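You operate a simulated robot arm through the tools that you are given. There is no shell and no other tool.

Carry out the task below with a simulated robot arm. There is one attempt and no reset: what you move stays moved.

Task
Slide the blue sensor to 35 and count two cans past it.
Fine: belt switch Off first and left Off; free the sensor's star knob, slide, tighten it; zero the counter, then hold the yellow button till it shows 2.

Only the result counts: the job must be done as asked and must still hold three seconds after the hand-in. Knocking over, shifting, dropping, spilling or breaking anything else fails it.

Robot
A 6-joint arm with a two-finger parallel gripper, fixed in place. Base frame: the origin is on the floor under the middle of its stand, x ahead of it, y to its left, z up. Readings come in mm, degrees, newtons and seconds.
With the tool pointing down near the work surface it reaches from about 340 to 860 mm from the base axis. Its first joint turns from -115.0 to 115.0 degrees. Payload 3.43 kg.
The TCP is the grasp point between the finger pads, 34 mm short of the fingertips. In the tool frame z runs along the fingers and y along their closing line. Largest opening 128 mm; finger width 24, thickness 12; the body of the gripper, 48 by 130 mm, starts 96 mm behind the TCP.
Orientation is that of the tool frame in the base frame, as [roll, pitch, yaw] about the fixed x, y, z axes, in that order (R = Rz(yaw) Ry(pitch) Rx(roll)). With the fingers straight down and closing along the base's y, the tool's x points along the base's -x, its y along +y and its z along -z.

Tools
- The arm moves only by the tool apply_moves. Its argument "targets" is a list that holds one entry, the list of rows, each a list of 7 numbers: the shift along the base's x, y, z in units of 40 mm (1.0 is 40 mm), then the turn, a rotation vector about the base's x, y, z in units of 8 degrees (1.0 is 8 degrees), then the closure, from 0 (fully open) to 1 (shut). In form: [[[dx, dy, dz, wx, wy, wz, gripper], ...]]. A call has 1 to 20 rows; each row shifts and turns the commanded pose from where the row before left it. A call with a number of a shift or a turn outside -1 to 1 is refused whole. Rows are played at 5 a second. More than 50 mm and 8.6 degrees between two rows, or a gripper value outside its range, and nothing of the call is played. Where a pose cannot be reached the arm comes as near as it can. A force on the tool above 40 N (or 10 N above the force at the start of the call, whichever is more), or a blocked arm, ends the call early, and 0.2 s more pass. Each finger travels about 108 mm/s and halts on what it meets, pressing with about 25 N; the grip force reading is that of the motor and also rises with nothing between the fingers. The clock runs only during rows and for 0.2 s after the last one: add rows that do not move to give the fingers time. The reply holds the time, the measured pose of the TCP, the force on the tool along the base axes, the opening and the grip force, in the units named above and with some noise, with the torque about the TCP (base axes, N m) and any sound that the robot's microphone picked up, and new pictures: "show" is both (left out), scene, wrist or none.
- Cameras (640 x 400 px; columns grow to the right, rows downward): "scene" is fixed at [401, 651.6, 1514.5]; the picture's right is [-1.00, 0.08, 0.00], its down [0.03, 0.37, -0.93] and it looks along [-0.07, -0.93, -0.37] (base axes); focal length 308 px, centre (320, 200). "wrist" rides on the gripper at [76, -11, -160] in the tool frame; the picture's right is [0.15, 0.99, 0.00], its down [-0.88, 0.13, -0.46] and it looks along [-0.45, 0.07, 0.89] (tool axes); focal length 234 px, centre (320, 200). There is no depth. A picture from a camera that has moved, and an enlarged one, comes with that camera's place and axes in the base frame and with its lens.
- lift_body(by): moves the trunk up (or, below 0, down) by that many mm; the arm rides with it, the base frame stays. It gives what a move gives, with no picture.
- close_up(camera, box): a new picture of the part [left, top, right, bottom] of that camera's present view, enlarged. No time passes.
- hand_in(): hands the job in; it is judged then, once.

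Places have to be worked out from the pictures, the camera data and where the tool is seen. Open the gripper and draw the arm clear of the work before you hand the job in, unless the task says otherwise.

The tools are called after "Request:" as a command line: name --argument value ..., lists and objects as JSON in quotes. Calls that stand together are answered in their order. apply_moves: Moves the arm, as the interface text tells. Its arguments: {"type":"object","properties":{"targets":{"type":"array","items":{"type":"array","items":{"type":"array","items":{"type":"number"}}}},"show":{"type":"string","enum":["both","scene","wrist","none"]}},"required":["targets"]} The other tools are called the same way: lift_body (by) moves the trunk up or down; close_up (camera, box) takes an enlarged picture of a part of a camera's view; hand_in () hands the job in.

At the start:

```text
time_s: 0.0
tool_pos: [86.0, -561.1, 1281.7]
tool_rot: [-180.0, 0.0, -179.9]
contact_force: [-0.1, 0.5, -0.5]
wrist_torque: [-0.02, 0.0, 0.02]
gripper_width: 127.9
gripper_force: 0.1
trunk travel left (down, up): [-700.0, 90.0]
```

scene: 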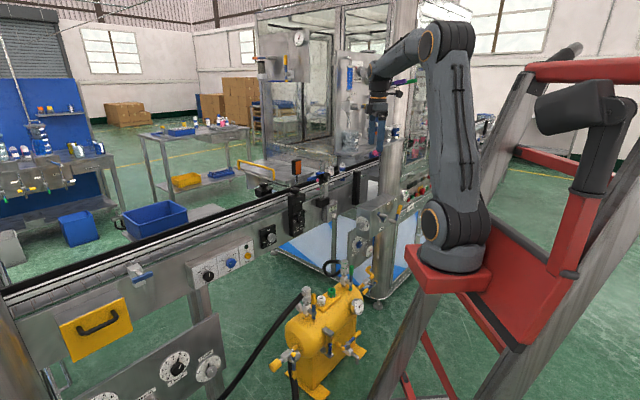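
wrist: 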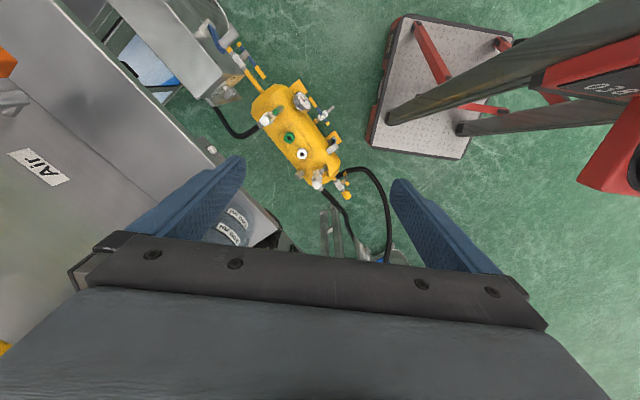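

The scene shows a conveyor line with several control panels; I need to find the blue sensor, belt switch, counter and yellow button. I take close-ups of the relevant parts first.

Request:
close_up --camera "scene" --box '[0, 220, 160, 320]'

Request:
close_up --camera "scene" --box '[160, 200, 320, 300]'

Request:
close_up --camera "scene" --box '[240, 130, 400, 230]'

Request:
close_up --camera "scene" --box '[60, 300, 220, 400]'

Request:
close_up --camera "scene" --box '[300, 190, 460, 290]'

```text
4.00 times, centred on (80, 270) of scene
camera zoom: at [401.0, 651.6, 1514.5], right [-1.0, 0.08, 0.0], down [0.03, 0.37, -0.93], along [-0.07, -0.93, -0.37], focal length 1232 px, centre (1280, -80)
```

zoom: 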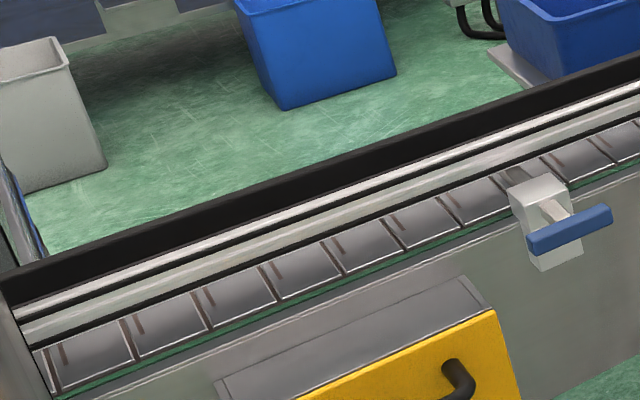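

```text
4.00 times, centred on (240, 250) of scene
camera zoom: at [401.0, 651.6, 1514.5], right [-1.0, 0.08, 0.0], down [0.03, 0.37, -0.93], along [-0.07, -0.93, -0.37], focal length 1232 px, centre (640, 0)
```

zoom: 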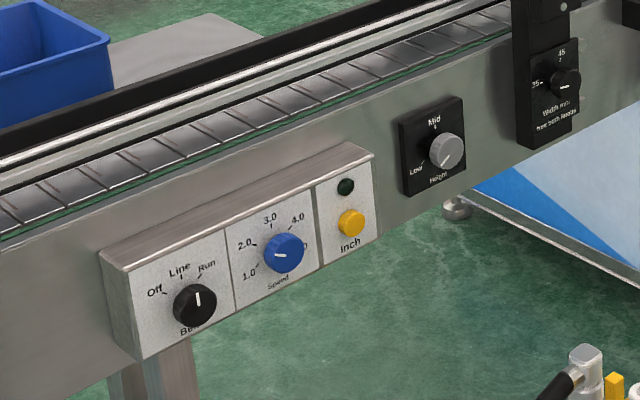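

```text
4.00 times, centred on (320, 180) of scene
camera zoom: at [401.0, 651.6, 1514.5], right [-1.0, 0.08, 0.0], down [0.03, 0.37, -0.93], along [-0.07, -0.93, -0.37], focal length 1232 px, centre (320, 280)
```

zoom: 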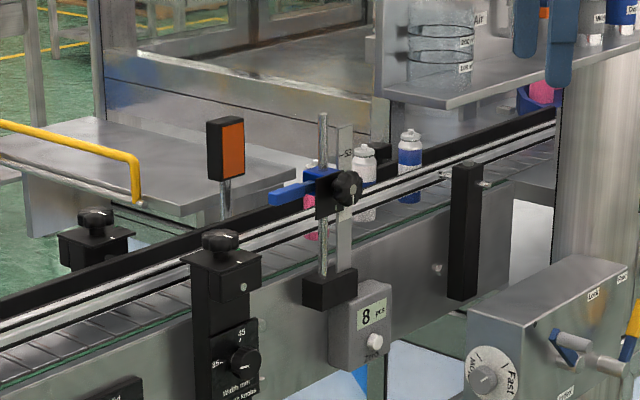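

```text
4.00 times, centred on (140, 350) of scene
camera zoom: at [401.0, 651.6, 1514.5], right [-1.0, 0.08, 0.0], down [0.03, 0.37, -0.93], along [-0.07, -0.93, -0.37], focal length 1232 px, centre (1040, -400)
```

zoom: 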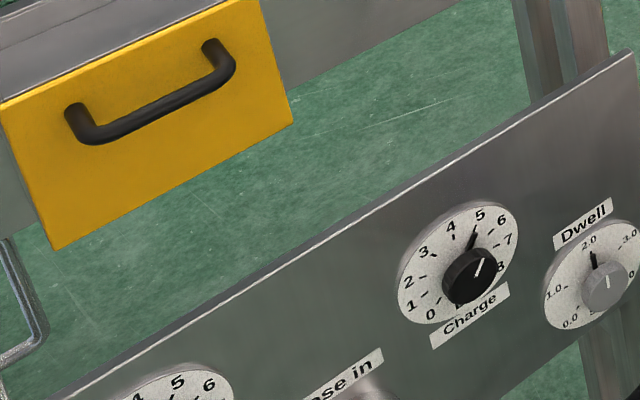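

```text
4.00 times, centred on (380, 240) of scene
camera zoom: at [401.0, 651.6, 1514.5], right [-1.0, 0.08, 0.0], down [0.03, 0.37, -0.93], along [-0.07, -0.93, -0.37], focal length 1232 px, centre (80, 40)
```

zoom: 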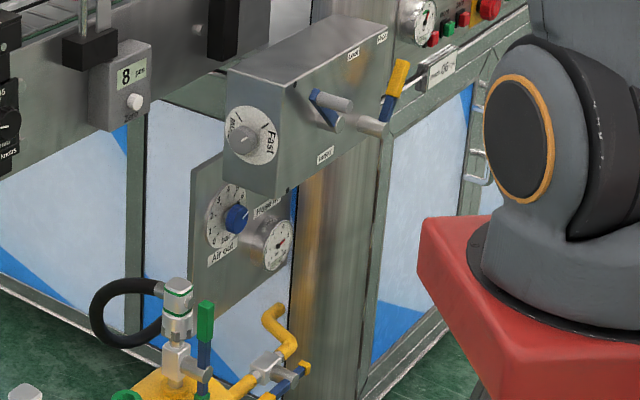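

The blue sensor sits on a vertical post with a black star knob and a scale; the counter (8 pcs) with a white zero button is below, and the belt switch panel (Off/Line/Run, Speed, Inch) is on the conveyor side. I zoom further to read details.

Request:
close_up --camera "scene" --box '[300, 150, 348, 180]'

Request:
close_up --camera "scene" --box '[308, 170, 356, 200]'

Request:
close_up --camera "scene" --box '[304, 194, 352, 224]'

Request:
close_up --camera "scene" --box '[184, 235, 264, 285]'

Request:
close_up --camera "scene" --box '[250, 190, 330, 240]'

```text
13.33 times, centred on (324, 165) of scene
camera zoom: at [401.0, 651.6, 1514.5], right [-1.0, 0.08, 0.0], down [0.03, 0.37, -0.93], along [-0.07, -0.93, -0.37], focal length 4107 px, centre (267, 667)
```

zoom: 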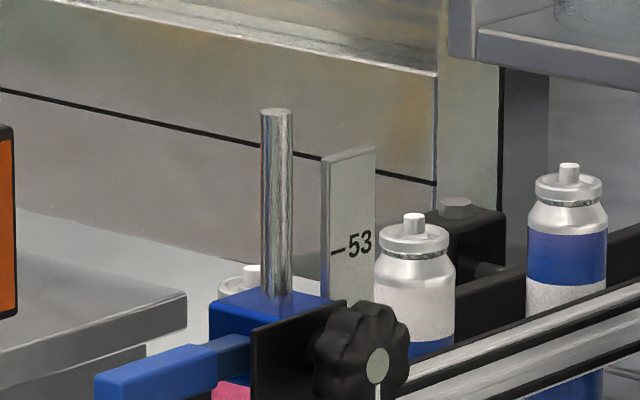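

```text
13.33 times, centred on (332, 185) of scene
camera zoom: at [401.0, 651.6, 1514.5], right [-1.0, 0.08, 0.0], down [0.03, 0.37, -0.93], along [-0.07, -0.93, -0.37], focal length 4107 px, centre (160, 400)
```

zoom: 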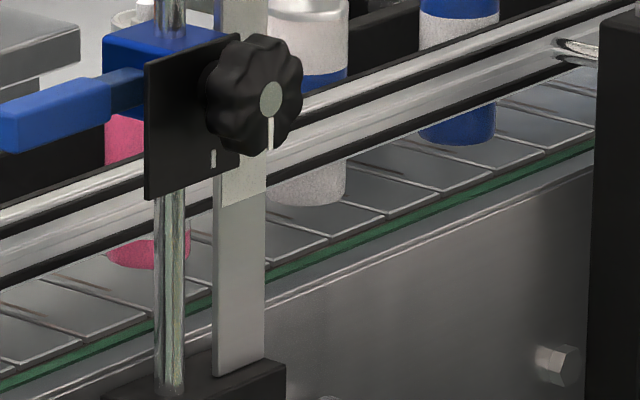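

```text
13.33 times, centred on (328, 209) of scene
camera zoom: at [401.0, 651.6, 1514.5], right [-1.0, 0.08, 0.0], down [0.03, 0.37, -0.93], along [-0.07, -0.93, -0.37], focal length 4107 px, centre (213, 80)
```

zoom: 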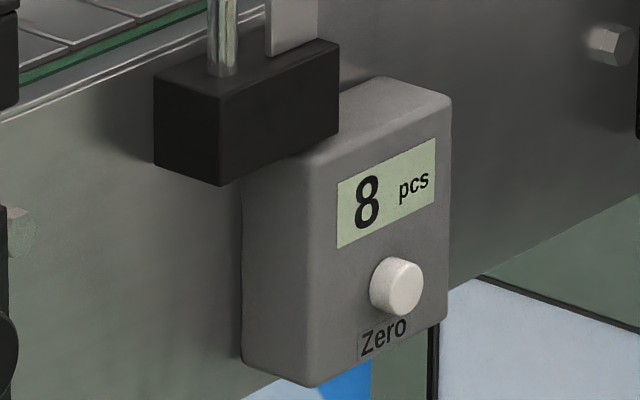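

```text
8.00 times, centred on (224, 260) of scene
camera zoom: at [401.0, 651.6, 1514.5], right [-1.0, 0.08, 0.0], down [0.03, 0.37, -0.93], along [-0.07, -0.93, -0.37], focal length 2464 px, centre (1088, -280)
```

zoom: 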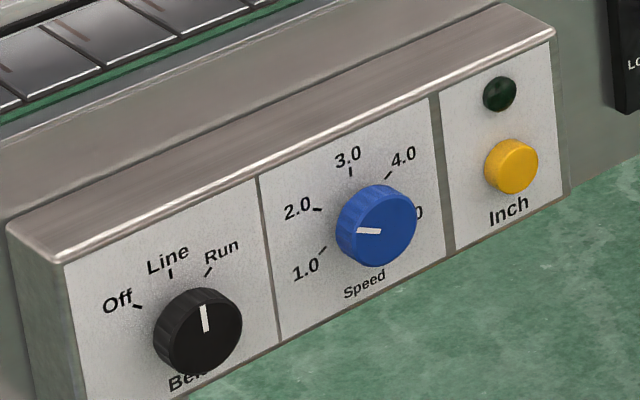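

```text
8.00 times, centred on (290, 215) of scene
camera zoom: at [401.0, 651.6, 1514.5], right [-1.0, 0.08, 0.0], down [0.03, 0.37, -0.93], along [-0.07, -0.93, -0.37], focal length 2464 px, centre (560, 80)
```

zoom: 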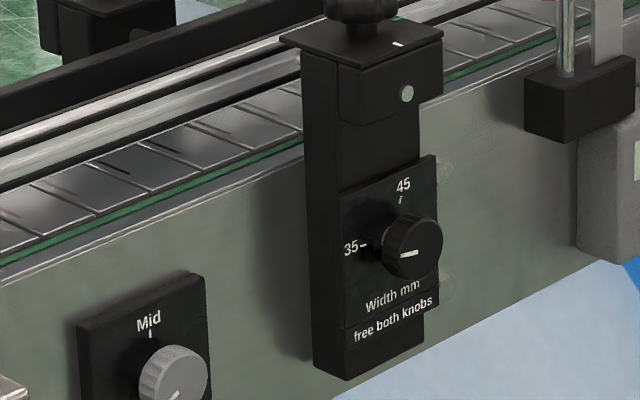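

The belt switch is at Line now, the counter reads 8, and the conveyor front face seems to run at about 45° in the base frame with its normal towards (-x,+y). I begin moving the tool away from the machine and yawing it in order to aim the wrist camera at the conveyor face later.

Request:
apply_moves --targets '[[[0.3, 0.7, 0.2, 0, 0, 0.9, 0], [0.3, 0.7, 0.2, 0, 0, 0.9, 0], [0.4, 0.6, 0.1, 0, 0, 1, 0], [0.4, 0.6, 0.1, 0, 0, 1, 0], [0.4, 0.6, 0.1, 0, 0, 1, 0], [0.4, 0.6, 0.1, 0, 0, 1, 0]]]'

```text
time_s: 1.4
tool_pos: [176.8, -409.2, 1315.2]
tool_rot: [-179.9, 0.0, -133.6]
contact_force: [-0.7, -0.8, -0.8]
wrist_torque: [0.07, 0.03, -0.01]
gripper_width: 128.0
gripper_force: 0.0
trunk travel left (down, up): [-700.0, 90.0]
camera wrist: at [132.4, -472.2, 1476.2], right [-0.82, 0.57, 0.0], down [0.51, 0.73, 0.46], along [0.26, 0.37, -0.89], focal length 234 px, centre (320, 200)
```

scene: 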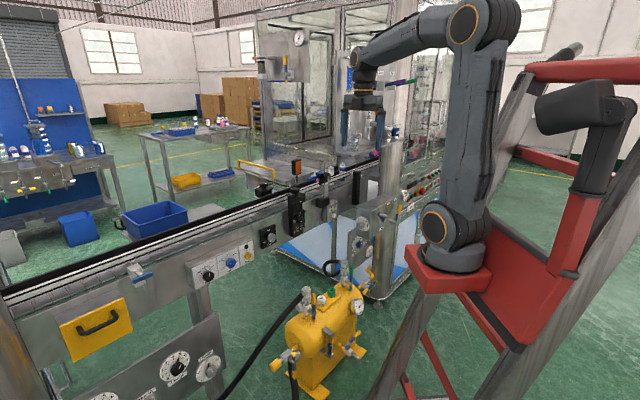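
wrist: 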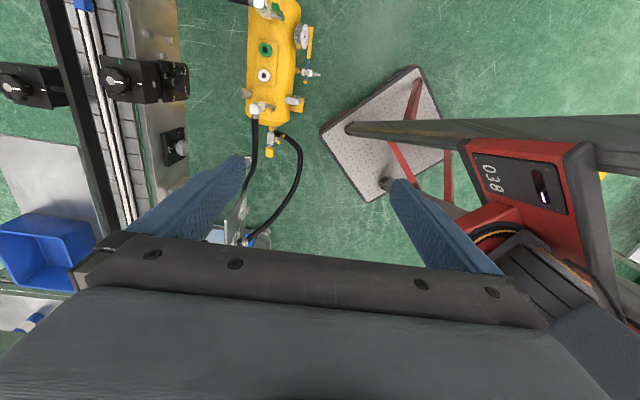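

Triangulating from both pictures, the grey Height knob is at about (524,-556,864), so the face plane is near x-y≈1080 (about 764 mm from the base along the -45° direction). I continue the yaw so that, after tilting, the camera will be above the tool looking at the face.

Request:
apply_moves --targets '[[[0, 0, 0, 0, 0, 1, 0], [0, 0, 0, 0, 0, 1, 0], [0, 0, 0, 0, 0, 1, 0], [0, 0, 0, 0, 0, 1, 0], [0, 0, 0, 0, 0, 1, 0], [0, 0, 0, 0, 0, 1, 0], [0, 0, 0, 0, 0, 1, 0], [0, 0, 0, 0, 0, 1, 0], [0, 0, 0, 0, 0, 1, 0], [0, 0, 0, 0, 0, 1, 0], [0, 0, 0, 0, 0, 1, 0], [0, 0, 0, 0, 0, 0.07, 0]]]'

```text
time_s: 4.0
tool_pos: [345.1, -281.1, 1302.8]
tool_rot: [178.4, -0.2, -47.3]
contact_force: [0.1, 0.6, 0.1]
wrist_torque: [-0.01, -0.02, 0.0]
gripper_width: 127.9
gripper_force: 0.1
out of reach, approached as far as the arm can: row 8, 9, 10, 11
trunk travel left (down, up): [-700.0, 90.0]
camera wrist: at [406.8, -324.8, 1463.7], right [-0.63, -0.78, 0.03], down [-0.69, 0.57, 0.46], along [-0.37, 0.27, -0.89], focal length 234 px, centre (320, 200)
```

scene: 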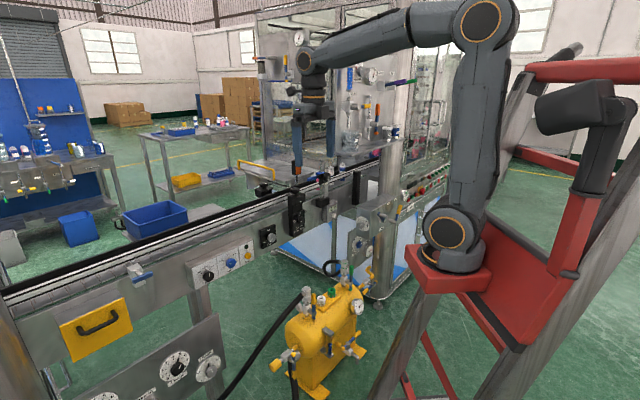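
wrist: 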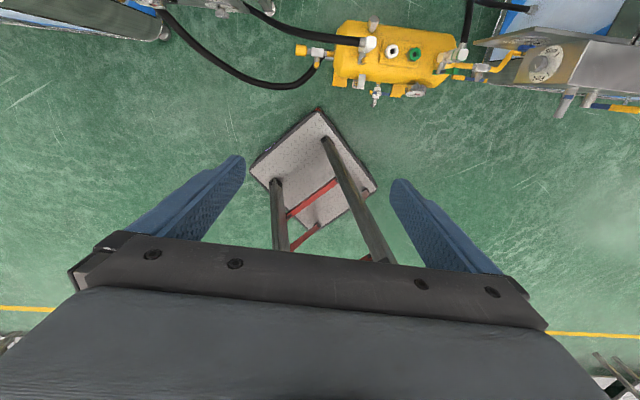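

The last joint's limit blocks the full 180° flip (it stopped about 8° short), which is fine for inspection. I now tilt the tool to horizontal facing the conveyor while moving right and down a little to look at the sensor.

Request:
apply_moves --targets '[[[-0.19, -0.53, -0.31, -0.663, -0.663, 0, 0], [-0.19, -0.53, -0.31, -0.663, -0.663, 0, 0], [-0.19, -0.53, -0.31, -0.663, -0.663, 0, 0], [-0.19, -0.53, -0.31, -0.663, -0.663, 0, 0], [-0.19, -0.53, -0.31, -0.663, -0.663, 0, 0], [-0.19, -0.53, -0.31, -0.663, -0.663, 0, 0], [-0.19, -0.53, -0.31, -0.663, -0.663, 0, 0], [-0.19, -0.53, -0.31, -0.663, -0.663, 0, 0], [-0.19, -0.53, -0.31, -0.663, -0.663, 0, 0], [-0.19, -0.53, -0.31, -0.663, -0.663, 0, 0], [-0.19, -0.53, -0.31, -0.663, -0.663, 0, 0], [-0.19, -0.53, -0.31, -0.663, -0.663, 0, 0]]]'

```text
time_s: 6.6
tool_pos: [329.1, -490.8, 1173.5]
tool_rot: [-108.2, -89.1, -116.1]
contact_force: [0.5, 0.6, -0.5]
wrist_torque: [0.04, 0.02, -0.04]
gripper_width: 128.0
gripper_force: 0.0
out of reach, approached as far as the arm can: row 1, 2, 3, 4, 5, 6, 7, 8, 9, 10, 12
trunk travel left (down, up): [-700.0, 90.0]
camera wrist: at [222.6, -370.8, 1251.0], right [-0.7, -0.71, 0.13], down [-0.41, 0.24, -0.88], along [0.59, -0.67, -0.46], focal length 234 px, centre (320, 200)
```

scene: 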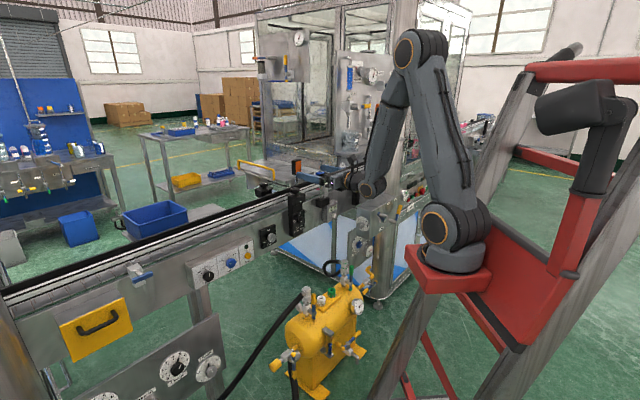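
wrist: 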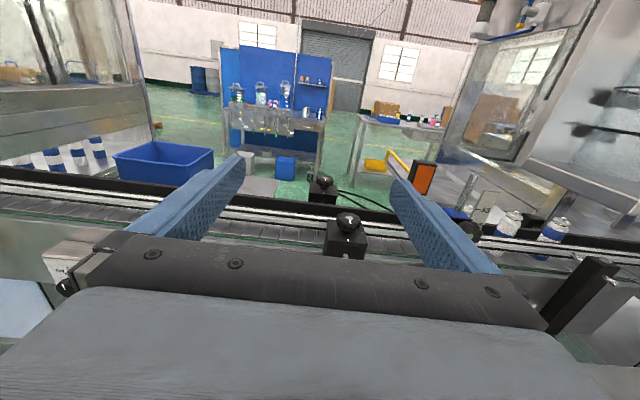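

The tool is horizontal now with the camera on top, and the sensor shows behind the right finger around (259,-787,1072). I shift the tool to the right along the conveyor to look at the sensor and counter head-on, in part steps.

Request:
apply_moves --targets '[[[-0.8, -0.8, 0, 0, 0, 0, 0], [-0.8, -0.8, 0, 0, 0, 0, 0], [-0.8, -0.8, 0, 0, 0, 0, 0], [-0.6, -0.6, 0, 0, 0, 0, 0]]]'

```text
time_s: 7.6
tool_pos: [213.4, -612.7, 1171.8]
tool_rot: [-145.6, -89.9, -79.4]
contact_force: [-0.3, 1.5, -0.7]
wrist_torque: [-0.02, 0.0, -0.03]
gripper_width: 128.1
gripper_force: 0.2
trunk travel left (down, up): [-700.0, 90.0]
camera wrist: at [108.7, -491.8, 1248.8], right [-0.7, -0.7, 0.15], down [-0.41, 0.23, -0.88], along [0.58, -0.68, -0.45], focal length 234 px, centre (320, 200)
```

scene: 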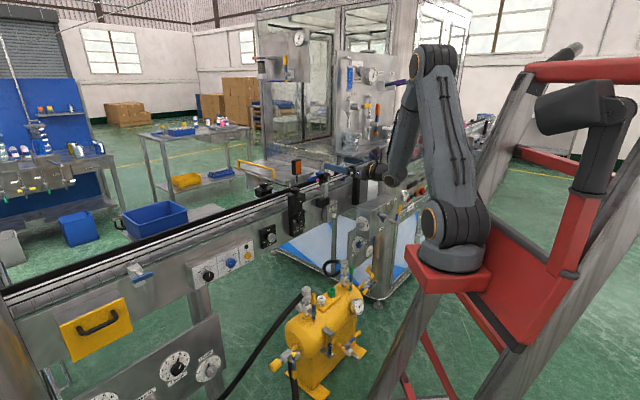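
wrist: 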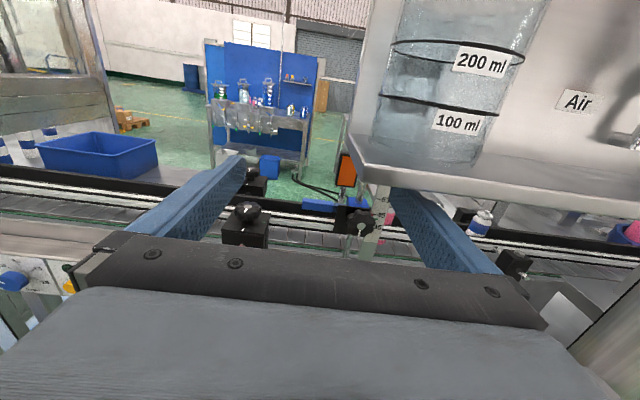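

The sensor is visible between the fingers at about (360,222), with a beaker shelf above to the right that I must avoid. I zoom in on it.

Request:
close_up --camera "wrist" --box '[290, 160, 430, 260]'

Request:
close_up --camera "scene" --box '[280, 140, 440, 240]'

```text
4.00 times, centred on (360, 210) of wrist
camera zoom: at [108.7, -491.8, 1248.8], right [-0.7, -0.7, 0.15], down [-0.41, 0.23, -0.88], along [0.58, -0.68, -0.45], focal length 937 px, centre (160, 160)
```

zoom: 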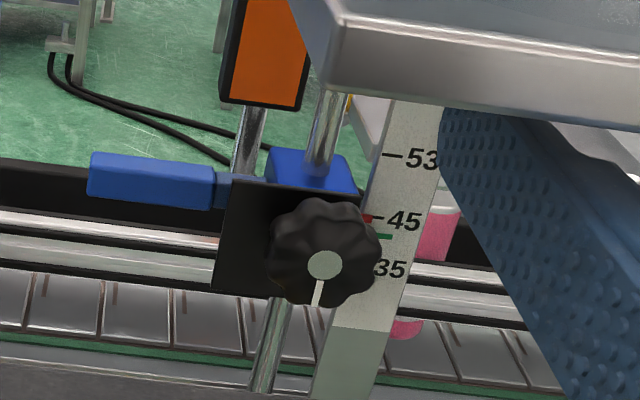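

```text
4.00 times, centred on (360, 190) of scene
camera zoom: at [401.0, 651.6, 1514.5], right [-1.0, 0.08, 0.0], down [0.03, 0.37, -0.93], along [-0.07, -0.93, -0.37], focal length 1232 px, centre (160, 240)
```

zoom: 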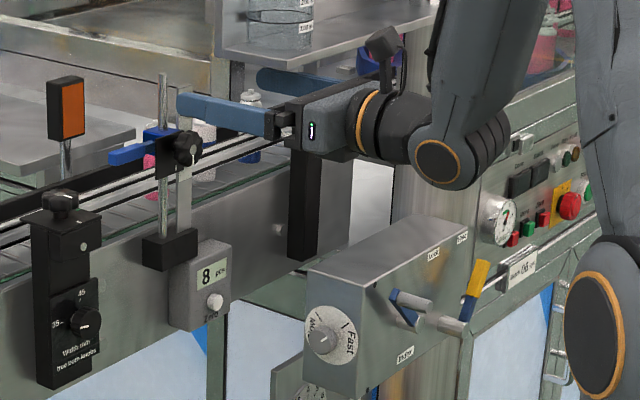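

The scale shows 53, 45, 35, with small red and green marks next to it. I zoom in more on those marks and the knob.

Request:
close_up --camera "wrist" --box '[348, 195, 396, 225]'

Request:
close_up --camera "wrist" --box '[330, 195, 394, 245]'

Request:
close_up --camera "scene" --box '[310, 165, 350, 190]'

```text
13.33 times, centred on (372, 210) of wrist
camera zoom: at [108.7, -491.8, 1248.8], right [-0.7, -0.7, 0.15], down [-0.41, 0.23, -0.88], along [0.58, -0.68, -0.45], focal length 3122 px, centre (-373, 67)
```

zoom: 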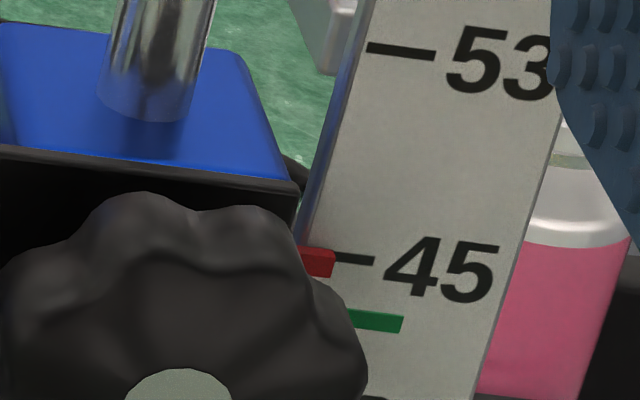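

```text
8.00 times, centred on (362, 220) of wrist
camera zoom: at [108.7, -491.8, 1248.8], right [-0.7, -0.7, 0.15], down [-0.41, 0.23, -0.88], along [0.58, -0.68, -0.45], focal length 1873 px, centre (-16, 40)
```

zoom: 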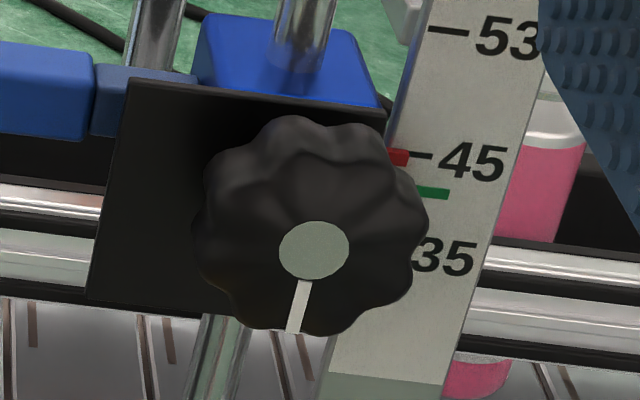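

```text
16.00 times, centred on (330, 178) of scene
camera zoom: at [401.0, 651.6, 1514.5], right [-1.0, 0.08, 0.0], down [0.03, 0.37, -0.93], along [-0.07, -0.93, -0.37], focal length 4928 px, centre (160, 560)
```

zoom: 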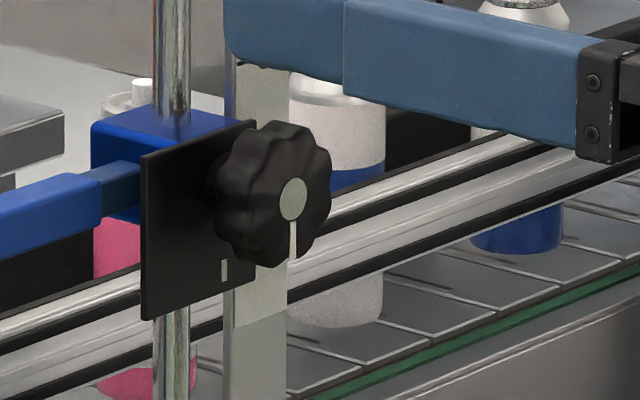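

The red pointer on the carriage is at 45, so the sensor must slide down about 20 mm to 35; the star knob hub is near (251,-787,1059). The belt switch comes first, so I move left and down to the belt panel and roll the tool about 90° so there is room to turn counter-clockwise later.

Request:
apply_moves --targets '[[[0.54, 0.588, -0.333, 0, 0, 0, 0], [0.54, 0.588, -0.333, 0, 0, 0, 0], [0.54, 0.588, -0.333, 0, 0, 0, 0], [0.54, 0.588, -0.333, 0.663, -0.663, 0, 0], [0.54, 0.588, -0.333, 0.663, -0.663, 0, 0], [0.54, 0.588, -0.333, 0.663, -0.663, 0, 0], [0.54, 0.588, -0.333, 0.663, -0.663, 0, 0], [0.54, 0.588, -0.333, 0.663, -0.663, 0, 0], [0.54, 0.588, -0.333, 0.663, -0.663, 0, 0], [0.54, 0.588, -0.333, 0.663, -0.663, 0, 0], [0.54, 0.588, -0.333, 0.663, -0.663, 0, 0], [0.54, 0.588, -0.333, 0.663, -0.663, 0, 0], [0.54, 0.588, -0.333, 0.663, -0.663, 0, 0], [0.54, 0.588, -0.333, 0.663, -0.663, 0, 0], [0.54, 0.588, -0.333, 0.663, -0.663, 0, 0]]]'

```text
time_s: 10.8
tool_pos: [540.4, -259.8, 973.1]
tool_rot: [-90.0, 0.1, -135.0]
contact_force: [-0.3, -0.1, 0.9]
wrist_torque: [0.03, -0.03, 0.08]
gripper_width: 127.7
gripper_force: 0.1
trunk travel left (down, up): [-700.0, 90.0]
camera wrist: at [373.2, -201.2, 985.0], right [-0.1, -0.1, -0.99], down [0.3, 0.95, -0.13], along [0.95, -0.31, -0.07], focal length 234 px, centre (320, 200)
```

scene: 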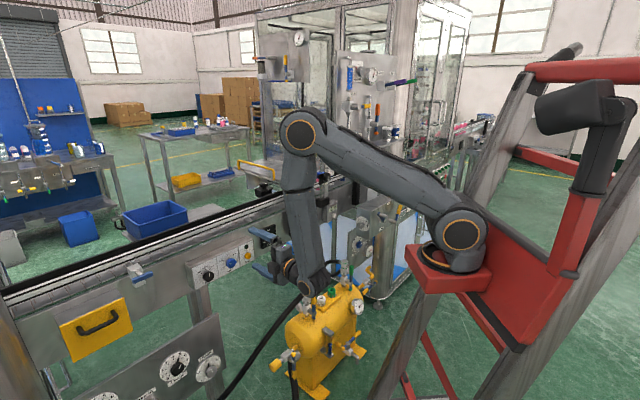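
wrist: 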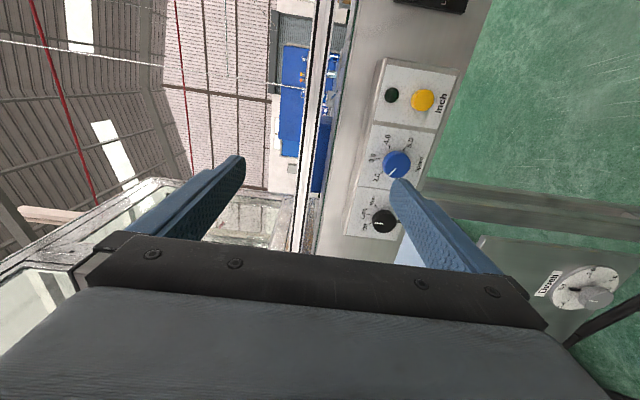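

The belt panel is in view; triangulation gives the belt knob at about (724,-296,857). I zoom in for better pixel positions.

Request:
close_up --camera "wrist" --box '[335, 60, 463, 140]'

Request:
close_up --camera "wrist" --box '[335, 170, 463, 250]'

Request:
close_up --camera "scene" --box '[190, 250, 238, 280]'

```text
5.00 times, centred on (399, 100) of wrist
camera zoom: at [373.2, -201.2, 985.0], right [-0.1, -0.1, -0.99], down [0.3, 0.95, -0.13], along [0.95, -0.31, -0.07], focal length 1171 px, centre (-75, 700)
```

zoom: 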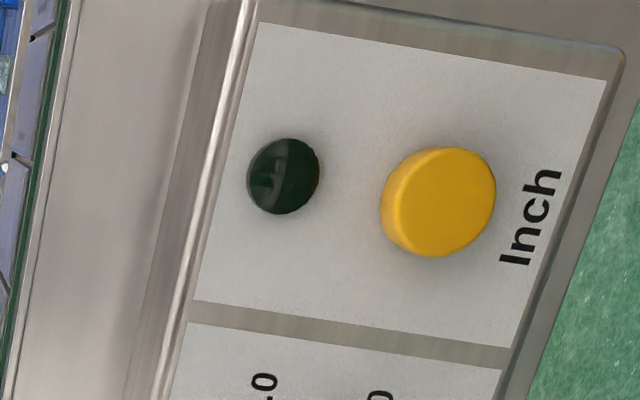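

```text
5.00 times, centred on (399, 210) of wrist
camera zoom: at [373.2, -201.2, 985.0], right [-0.1, -0.1, -0.99], down [0.3, 0.95, -0.13], along [0.95, -0.31, -0.07], focal length 1171 px, centre (-75, 150)
```

zoom: 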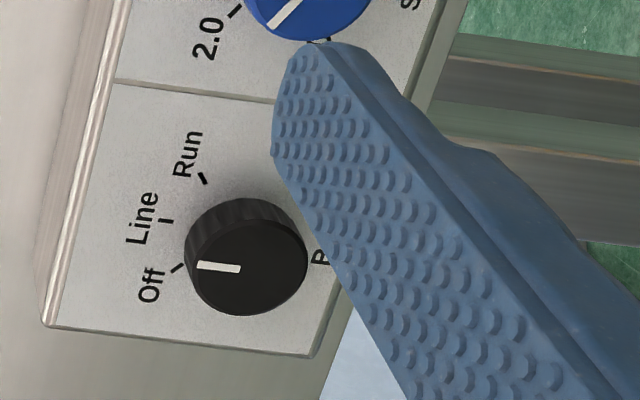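

```text
13.33 times, centred on (214, 265) of scene
camera zoom: at [401.0, 651.6, 1514.5], right [-1.0, 0.08, 0.0], down [0.03, 0.37, -0.93], along [-0.07, -0.93, -0.37], focal length 4107 px, centre (1733, -667)
```

zoom: 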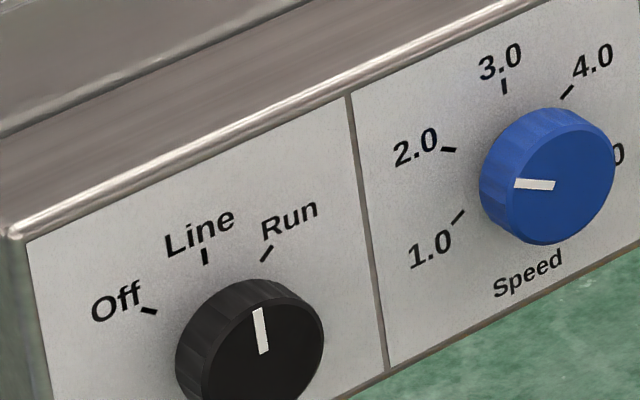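

The panel surface is at about w=739 mm along the -45° direction, and the belt knob (36 mm diameter, pointer at Line, Off 50° counter-clockwise) is centred at about (711+,-290,854). I move in front of it with the fingers narrowed to about 60 mm and vertical.

Request:
apply_moves --targets '[[[0.64, 0.117, -0.595, 0, 0, 0, 0.53], [0.64, 0.117, -0.595, 0, 0, 0, 0.53], [0.64, 0.117, -0.595, 0, 0, 0, 0.53], [0.64, 0.117, -0.595, 0, 0, 0, 0.53], [0.64, 0.117, -0.595, 0, 0, 0, 0.53], [0, 0, 0, 0, 0, 0, 0.53]]]'

```text
time_s: 12.2
tool_pos: [665.0, -233.2, 852.5]
tool_rot: [-90.1, 0.1, -134.9]
contact_force: [0.6, 0.4, -0.1]
wrist_torque: [-0.01, 0.01, 0.0]
gripper_width: 60.3
gripper_force: 0.0
trunk travel left (down, up): [-700.0, 90.0]
camera wrist: at [498.6, -175.2, 865.3], right [-0.1, -0.1, -0.99], down [0.3, 0.95, -0.13], along [0.95, -0.31, -0.07], focal length 234 px, centre (320, 200)
```

scene: 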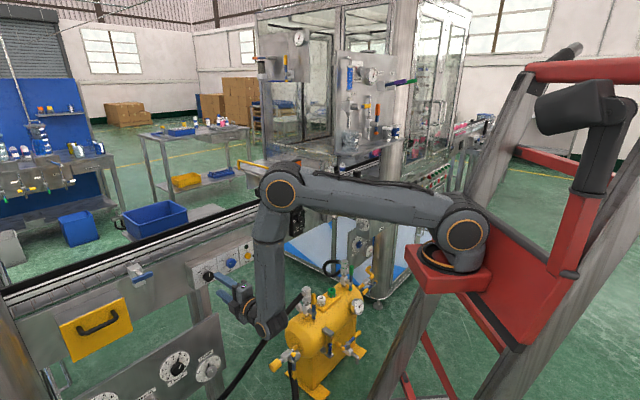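
wrist: 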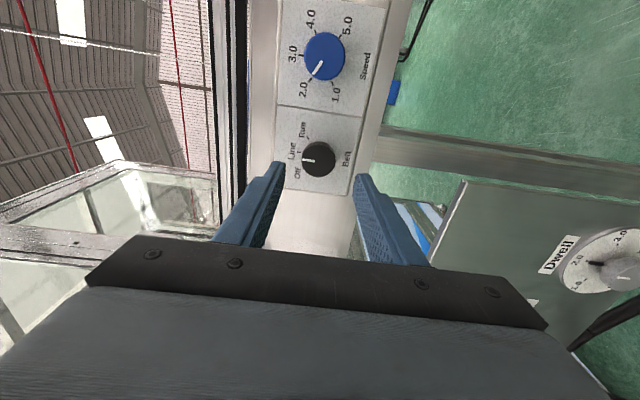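

The knob is ahead between the fingers; I zoom in to refine the alignment.

Request:
close_up --camera "wrist" --box '[256, 120, 384, 200]'

```text
5.00 times, centred on (320, 160) of wrist
camera zoom: at [498.6, -175.2, 865.3], right [-0.1, -0.1, -0.99], down [0.3, 0.95, -0.13], along [0.95, -0.31, -0.07], focal length 1171 px, centre (320, 400)
```

zoom: 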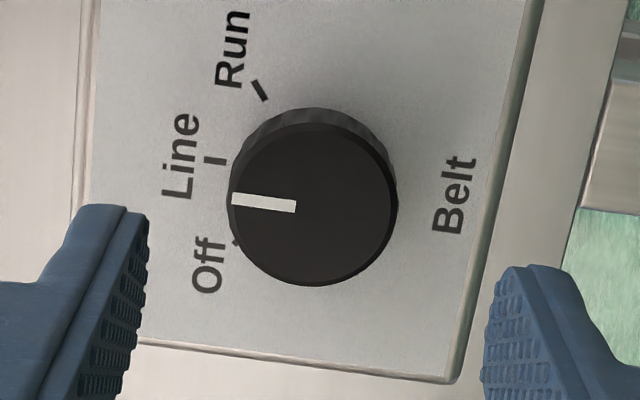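

Alignment is within about 2 mm. I advance about 63 mm so the pads straddle the knob, then close on it.

Request:
apply_moves --targets '[[[0.3, -0.32, 0.05, 0, 0, 0, 0.53], [0.4, -0.4, 0, 0, 0, 0, 0.53], [0.39, -0.42, 0, 0, 0, 0, 0.53], [0, 0, 0, 0, 0, 0, 0.53], [0, 0, 0, 0, 0, 0, 0.75], [0, 0, 0, 0, 0, 0, 0.75], [0, 0, 0, 0, 0, 0, 0.75]]]'

```text
time_s: 13.8
tool_pos: [707.9, -280.2, 853.4]
tool_rot: [-90.0, -0.1, -134.9]
contact_force: [2.7, -1.9, -4.8]
wrist_torque: [-0.01, 0.03, 0.25]
gripper_width: 35.6
gripper_force: 45.4
trunk travel left (down, up): [-700.0, 90.0]
camera wrist: at [541.6, -222.0, 867.1], right [-0.1, -0.1, -0.99], down [0.3, 0.95, -0.13], along [0.95, -0.31, -0.07], focal length 234 px, centre (320, 200)
```

scene: 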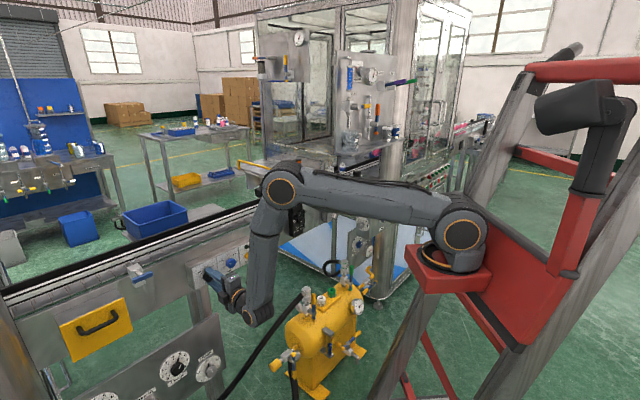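
wrist: 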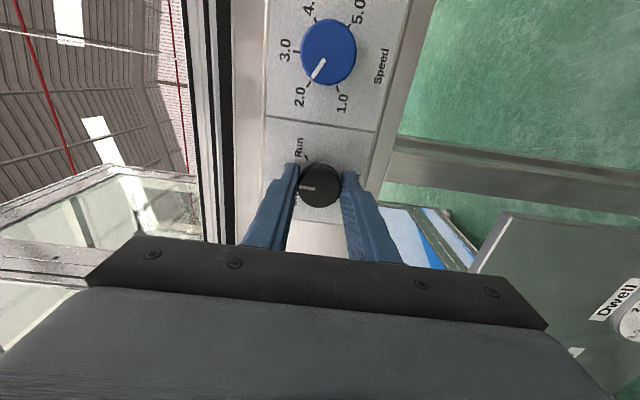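

The knob is gripped (35.6 mm). I turn it about 51° counter-clockwise (seen from the front) to Off.

Request:
apply_moves --targets '[[[0, 0, 0, -0.6, 0.6, 0, 0.75], [0, 0, 0, -0.6, 0.6, 0, 0.75], [0, 0, 0, -0.6, 0.6, 0, 0.75], [0, 0, 0, -0.6, 0.6, 0, 0.75], [0, 0, 0, -0.6, 0.6, 0, 0.75], [0, 0, 0, -0.6, 0.6, 0, 0.75], [0, 0, 0, -0.6, 0.6, 0, 0.75], [0, 0, 0, -0.35, 0.35, 0, 0.75], [0, 0, 0, 0, 0, 0, 0.75]]]'

Request:
close_up --camera "wrist" --box '[256, 140, 384, 220]'

```text
time_s: 15.8
tool_pos: [708.1, -278.5, 857.4]
tool_rot: [-89.7, -51.5, -135.0]
contact_force: [24.2, 6.4, 13.2]
wrist_torque: [0.28, 0.1, 0.61]
gripper_width: 35.8
gripper_force: 45.1
trunk travel left (down, up): [-700.0, 90.0]
camera wrist: at [568.2, -195.0, 924.1], right [-0.61, -0.61, -0.5], down [-0.01, 0.64, -0.77], along [0.79, -0.47, -0.39], focal length 234 px, centre (320, 200)
```

scene: 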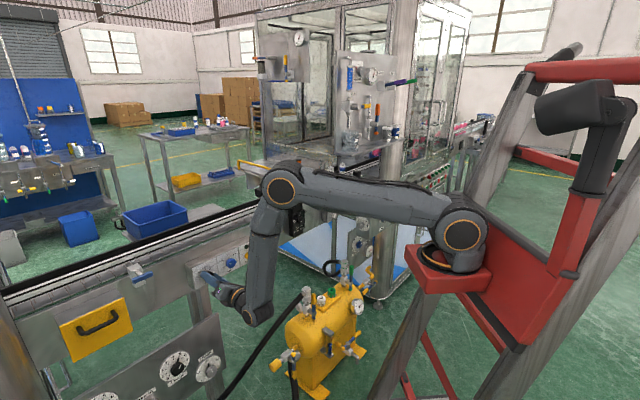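
wrist: 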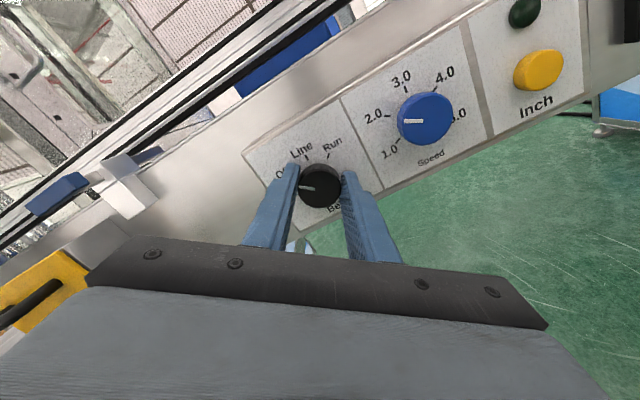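

```text
5.00 times, centred on (320, 180) of wrist
camera zoom: at [568.2, -195.0, 924.1], right [-0.61, -0.61, -0.5], down [-0.01, 0.64, -0.77], along [0.79, -0.47, -0.39], focal length 1171 px, centre (320, 300)
```

zoom: 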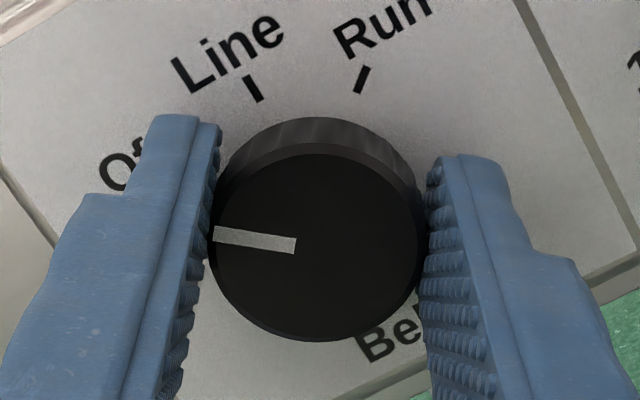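

The knob followed the turn toward Off. I release it to about 60 mm and back straight off to check.

Request:
apply_moves --targets '[[[0, 0, 0, 0, 0, 0, 0.5], [0, 0, 0, 0, 0, 0, 0.5], [0, 0, 0, 0, 0, 0, 0.5], [-0.35, 0.35, 0, 0, 0, 0, 0.5], [-0.5, 0.5, 0, 0, 0, 0, 0.5], [-0.6, 0.6, 0, 0, 0, 0, 0.5], [-0.5, 0.5, 0, 0, 0, 0, 0.5]]]'

Request:
close_up --camera "wrist" --box '[256, 120, 384, 200]'

Request:
close_up --camera "scene" --box '[190, 250, 254, 290]'

```text
time_s: 17.4
tool_pos: [629.2, -200.7, 856.6]
tool_rot: [-90.1, -51.6, -134.9]
contact_force: [0.1, -0.5, 0.0]
wrist_torque: [0.01, 0.0, 0.04]
gripper_width: 63.8
gripper_force: 0.2
trunk travel left (down, up): [-700.0, 90.0]
camera wrist: at [488.3, -117.2, 923.6], right [-0.61, -0.61, -0.5], down [-0.01, 0.64, -0.77], along [0.79, -0.47, -0.39], focal length 234 px, centre (320, 200)
```

scene: 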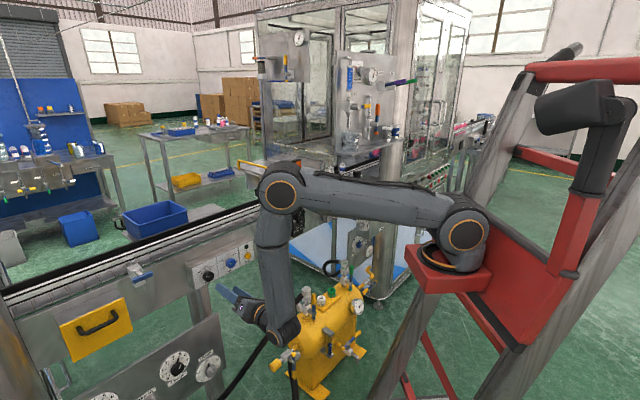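
wrist: 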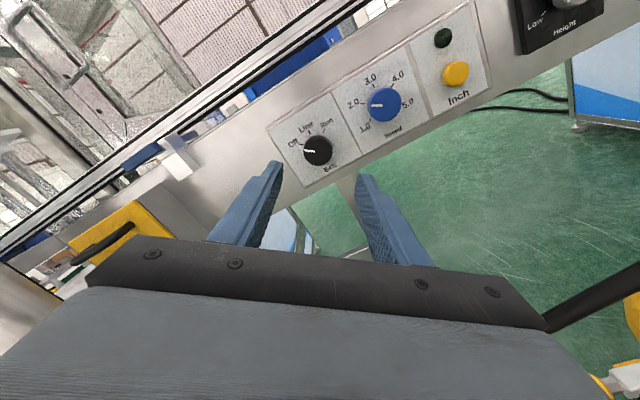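

```text
5.00 times, centred on (320, 160) of wrist
camera zoom: at [488.3, -117.2, 923.6], right [-0.61, -0.61, -0.5], down [-0.01, 0.64, -0.77], along [0.79, -0.47, -0.39], focal length 1171 px, centre (320, 400)
```

zoom: 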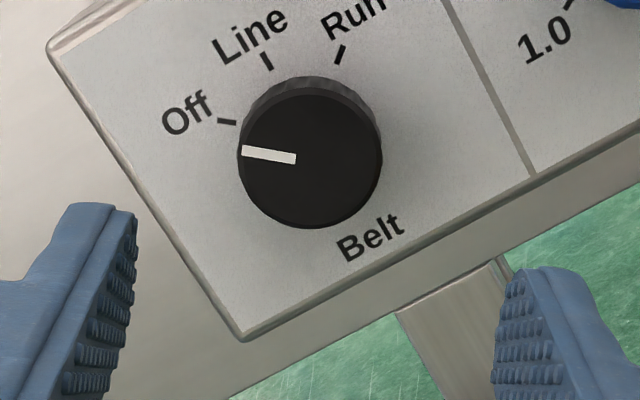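

```text
10.00 times, centred on (222, 270) of scene
camera zoom: at [401.0, 651.6, 1514.5], right [-1.0, 0.08, 0.0], down [0.03, 0.37, -0.93], along [-0.07, -0.93, -0.37], focal length 3080 px, centre (1300, -500)
```

zoom: 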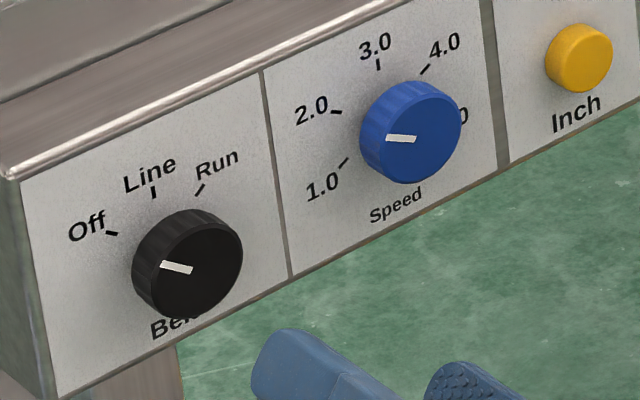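

The belt switch is now at Off. Next is the star knob at about u=379 mm along the belt, z=1058: I travel right with a clear standoff while rolling the tool clockwise so I will have plenty of counter-clockwise turning range.

Request:
apply_moves --targets '[[[-0.709, -0.709, 0.296, 0.7, -0.7, 0, 0.3], [-0.709, -0.709, 0.296, 0.7, -0.7, 0, 0.3], [-0.709, -0.709, 0.296, 0.7, -0.7, 0, 0.3], [-0.709, -0.709, 0.296, 0.7, -0.7, 0, 0.3], [-0.709, -0.709, 0.296, 0.7, -0.7, 0, 0.3], [-0.709, -0.709, 0.296, 0.7, -0.7, 0, 0.3], [-0.709, -0.709, 0.296, 0.7, -0.7, 0, 0.3], [-0.709, -0.709, 0.296, 0.7, -0.7, 0, 0.3], [-0.709, -0.709, 0.296, 0.7, -0.7, 0, 0.3], [-0.709, -0.709, 0.296, 0.7, -0.7, 0, 0.3], [-0.709, -0.709, 0.296, 0.7, -0.7, 0, 0.3], [-0.709, -0.709, 0.296, 0.7, -0.7, 0, 0.3]]]'

```text
time_s: 20.0
tool_pos: [292.7, -543.2, 997.4]
tool_rot: [-89.9, 43.6, -134.9]
contact_force: [0.6, 1.5, -0.1]
wrist_torque: [-0.05, 0.0, -0.04]
gripper_width: 89.7
gripper_force: 0.1
trunk travel left (down, up): [-700.0, 90.0]
camera wrist: at [134.8, -473.8, 954.6], right [0.41, 0.41, -0.82], down [0.19, 0.84, 0.51], along [0.89, -0.36, 0.26], focal length 234 px, centre (320, 200)
```

scene: 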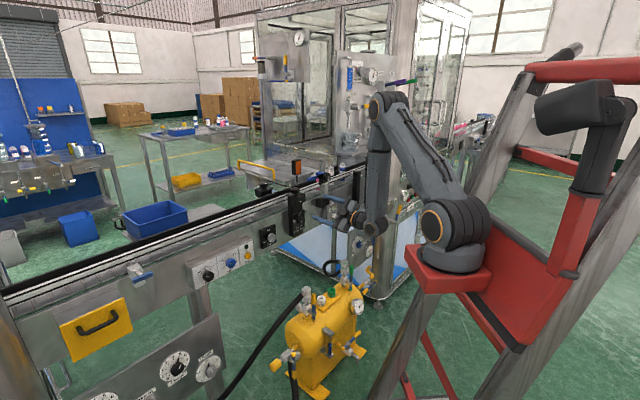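
wrist: 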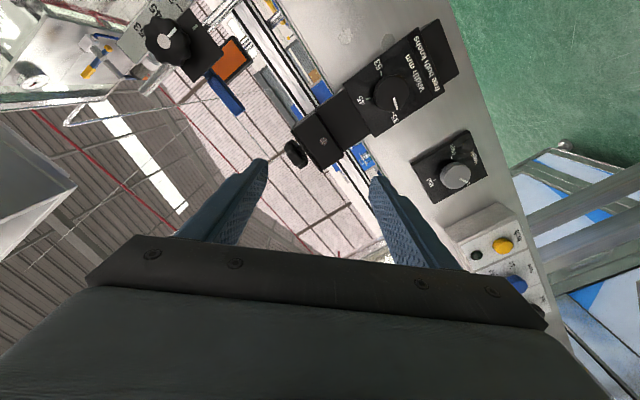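

I'm at about u=177 along the belt with the sensor ahead at upper left of the flipped view. I continue to in front of the star knob, finishing the roll.

Request:
apply_moves --targets '[[[-0.27, -0.27, 0.117, 0.7, -0.7, 0, 0.3], [-0.27, -0.27, 0.117, 0.7, -0.7, 0, 0.3], [-0.27, -0.27, 0.117, 0.7, -0.7, 0, 0.3], [-0.27, -0.27, 0.117, 0.7, -0.7, 0, 0.3], [-0.27, -0.27, 0.117, 0.7, -0.7, 0, 0.3], [-0.27, -0.27, 0.117, 0.7, -0.7, 0, 0.3], [-0.27, -0.27, 0.117, 0.7, -0.7, 0, 0.3], [-0.27, -0.27, 0.117, 0.7, -0.7, 0, 0.3], [-0.27, -0.27, 0.117, 0.7, -0.7, 0, 0.3], [-0.27, -0.27, 0.117, 0.7, -0.7, 0, 0.3], [-0.27, -0.27, 0.117, 0.7, -0.7, 0, 0.3], [-0.27, -0.27, 0.117, 0.7, -0.7, 0, 0.3], [-0.27, -0.27, 0.117, 0.7, -0.7, 0, 0.3]]]'

```text
time_s: 22.8
tool_pos: [145.7, -684.3, 1059.2]
tool_rot: [90.0, 33.4, 45.1]
contact_force: [-0.9, -0.7, -0.4]
wrist_torque: [0.03, 0.02, 0.02]
gripper_width: 89.6
gripper_force: 0.1
trunk travel left (down, up): [-700.0, 90.0]
camera wrist: at [73.3, -530.0, 1008.9], right [0.47, 0.47, 0.75], down [-0.79, -0.15, 0.59], along [0.39, -0.87, 0.3], focal length 234 px, centre (320, 200)
```

scene: 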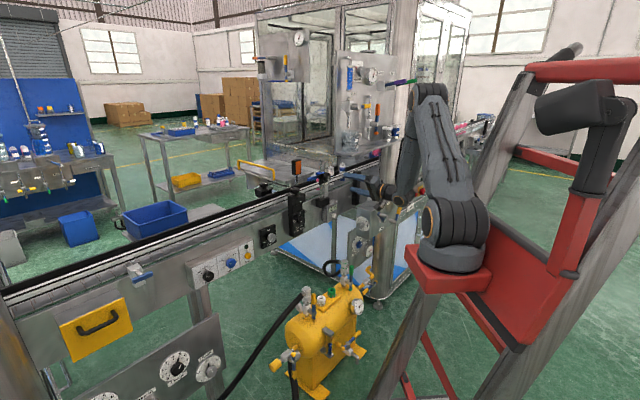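
wrist: 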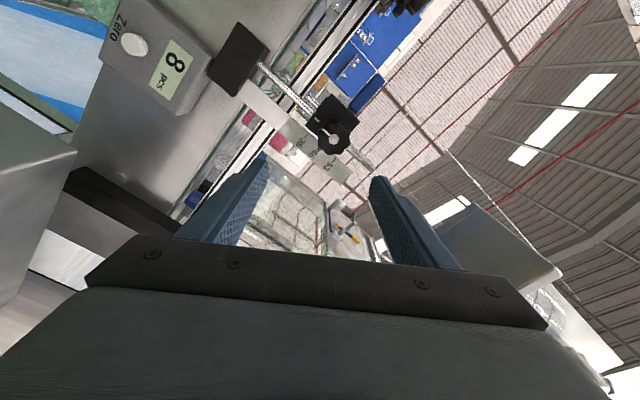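

The star knob hub is at about pixel (333,137). I zoom in on it and the counter for better triangulation.

Request:
close_up --camera "wrist" --box '[270, 85, 398, 165]'

Request:
close_up --camera "wrist" --box '[90, 0, 250, 100]'

Request:
close_up --camera "scene" --box '[300, 150, 400, 212]'

```text
5.00 times, centred on (334, 125) of wrist
camera zoom: at [73.3, -530.0, 1008.9], right [0.47, 0.47, 0.75], down [-0.79, -0.15, 0.59], along [0.39, -0.87, 0.3], focal length 1171 px, centre (250, 575)
```

zoom: 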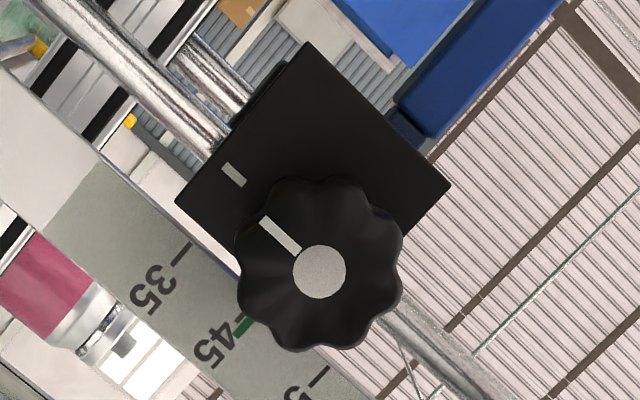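

```text
4.00 times, centred on (170, 50) of wrist
camera zoom: at [73.3, -530.0, 1008.9], right [0.47, 0.47, 0.75], down [-0.79, -0.15, 0.59], along [0.39, -0.87, 0.3], focal length 937 px, centre (920, 800)
```

zoom: 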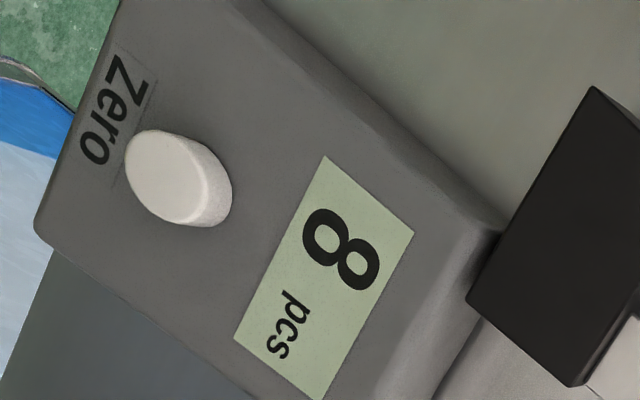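

```text
6.40 times, centred on (350, 181) of scene
camera zoom: at [401.0, 651.6, 1514.5], right [-1.0, 0.08, 0.0], down [0.03, 0.37, -0.93], along [-0.07, -0.93, -0.37], focal length 1971 px, centre (128, 322)
```

zoom: 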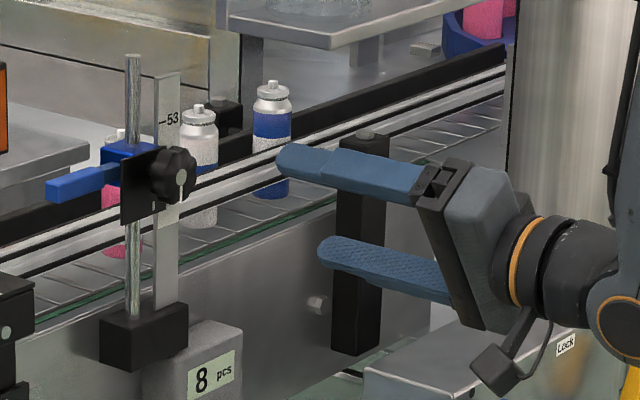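

I see I must account for the zoom's aspect padding; recomputed, the hub is near u=359, w=714, z=1066. I zoom more on the scale marks to find out what the green and red marks are.

Request:
close_up --camera "wrist" --box '[296, 130, 344, 160]'

Request:
close_up --camera "wrist" --box '[306, 140, 330, 155]'

```text
13.33 times, centred on (320, 145) of wrist
camera zoom: at [73.3, -530.0, 1008.9], right [0.47, 0.47, 0.75], down [-0.79, -0.15, 0.59], along [0.39, -0.87, 0.3], focal length 3122 px, centre (320, 933)
```

zoom: 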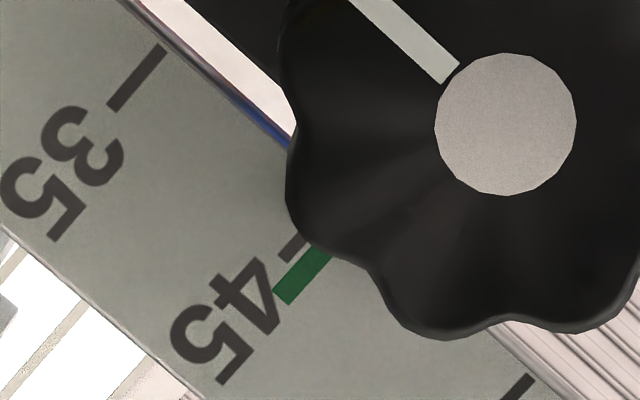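

```text
16.00 times, centred on (318, 148) of wrist
camera zoom: at [73.3, -530.0, 1008.9], right [0.47, 0.47, 0.75], down [-0.79, -0.15, 0.59], along [0.39, -0.87, 0.3], focal length 3747 px, centre (352, 1040)
```

zoom: 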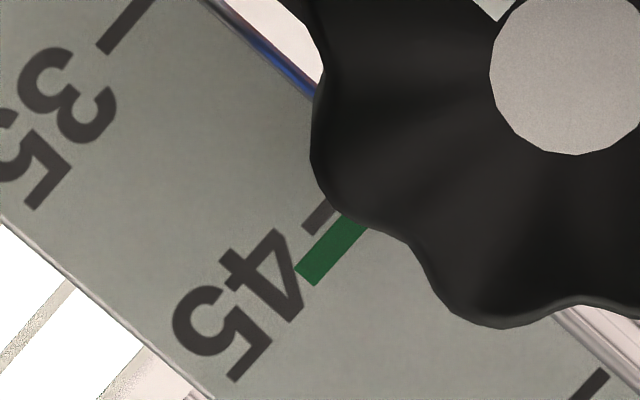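

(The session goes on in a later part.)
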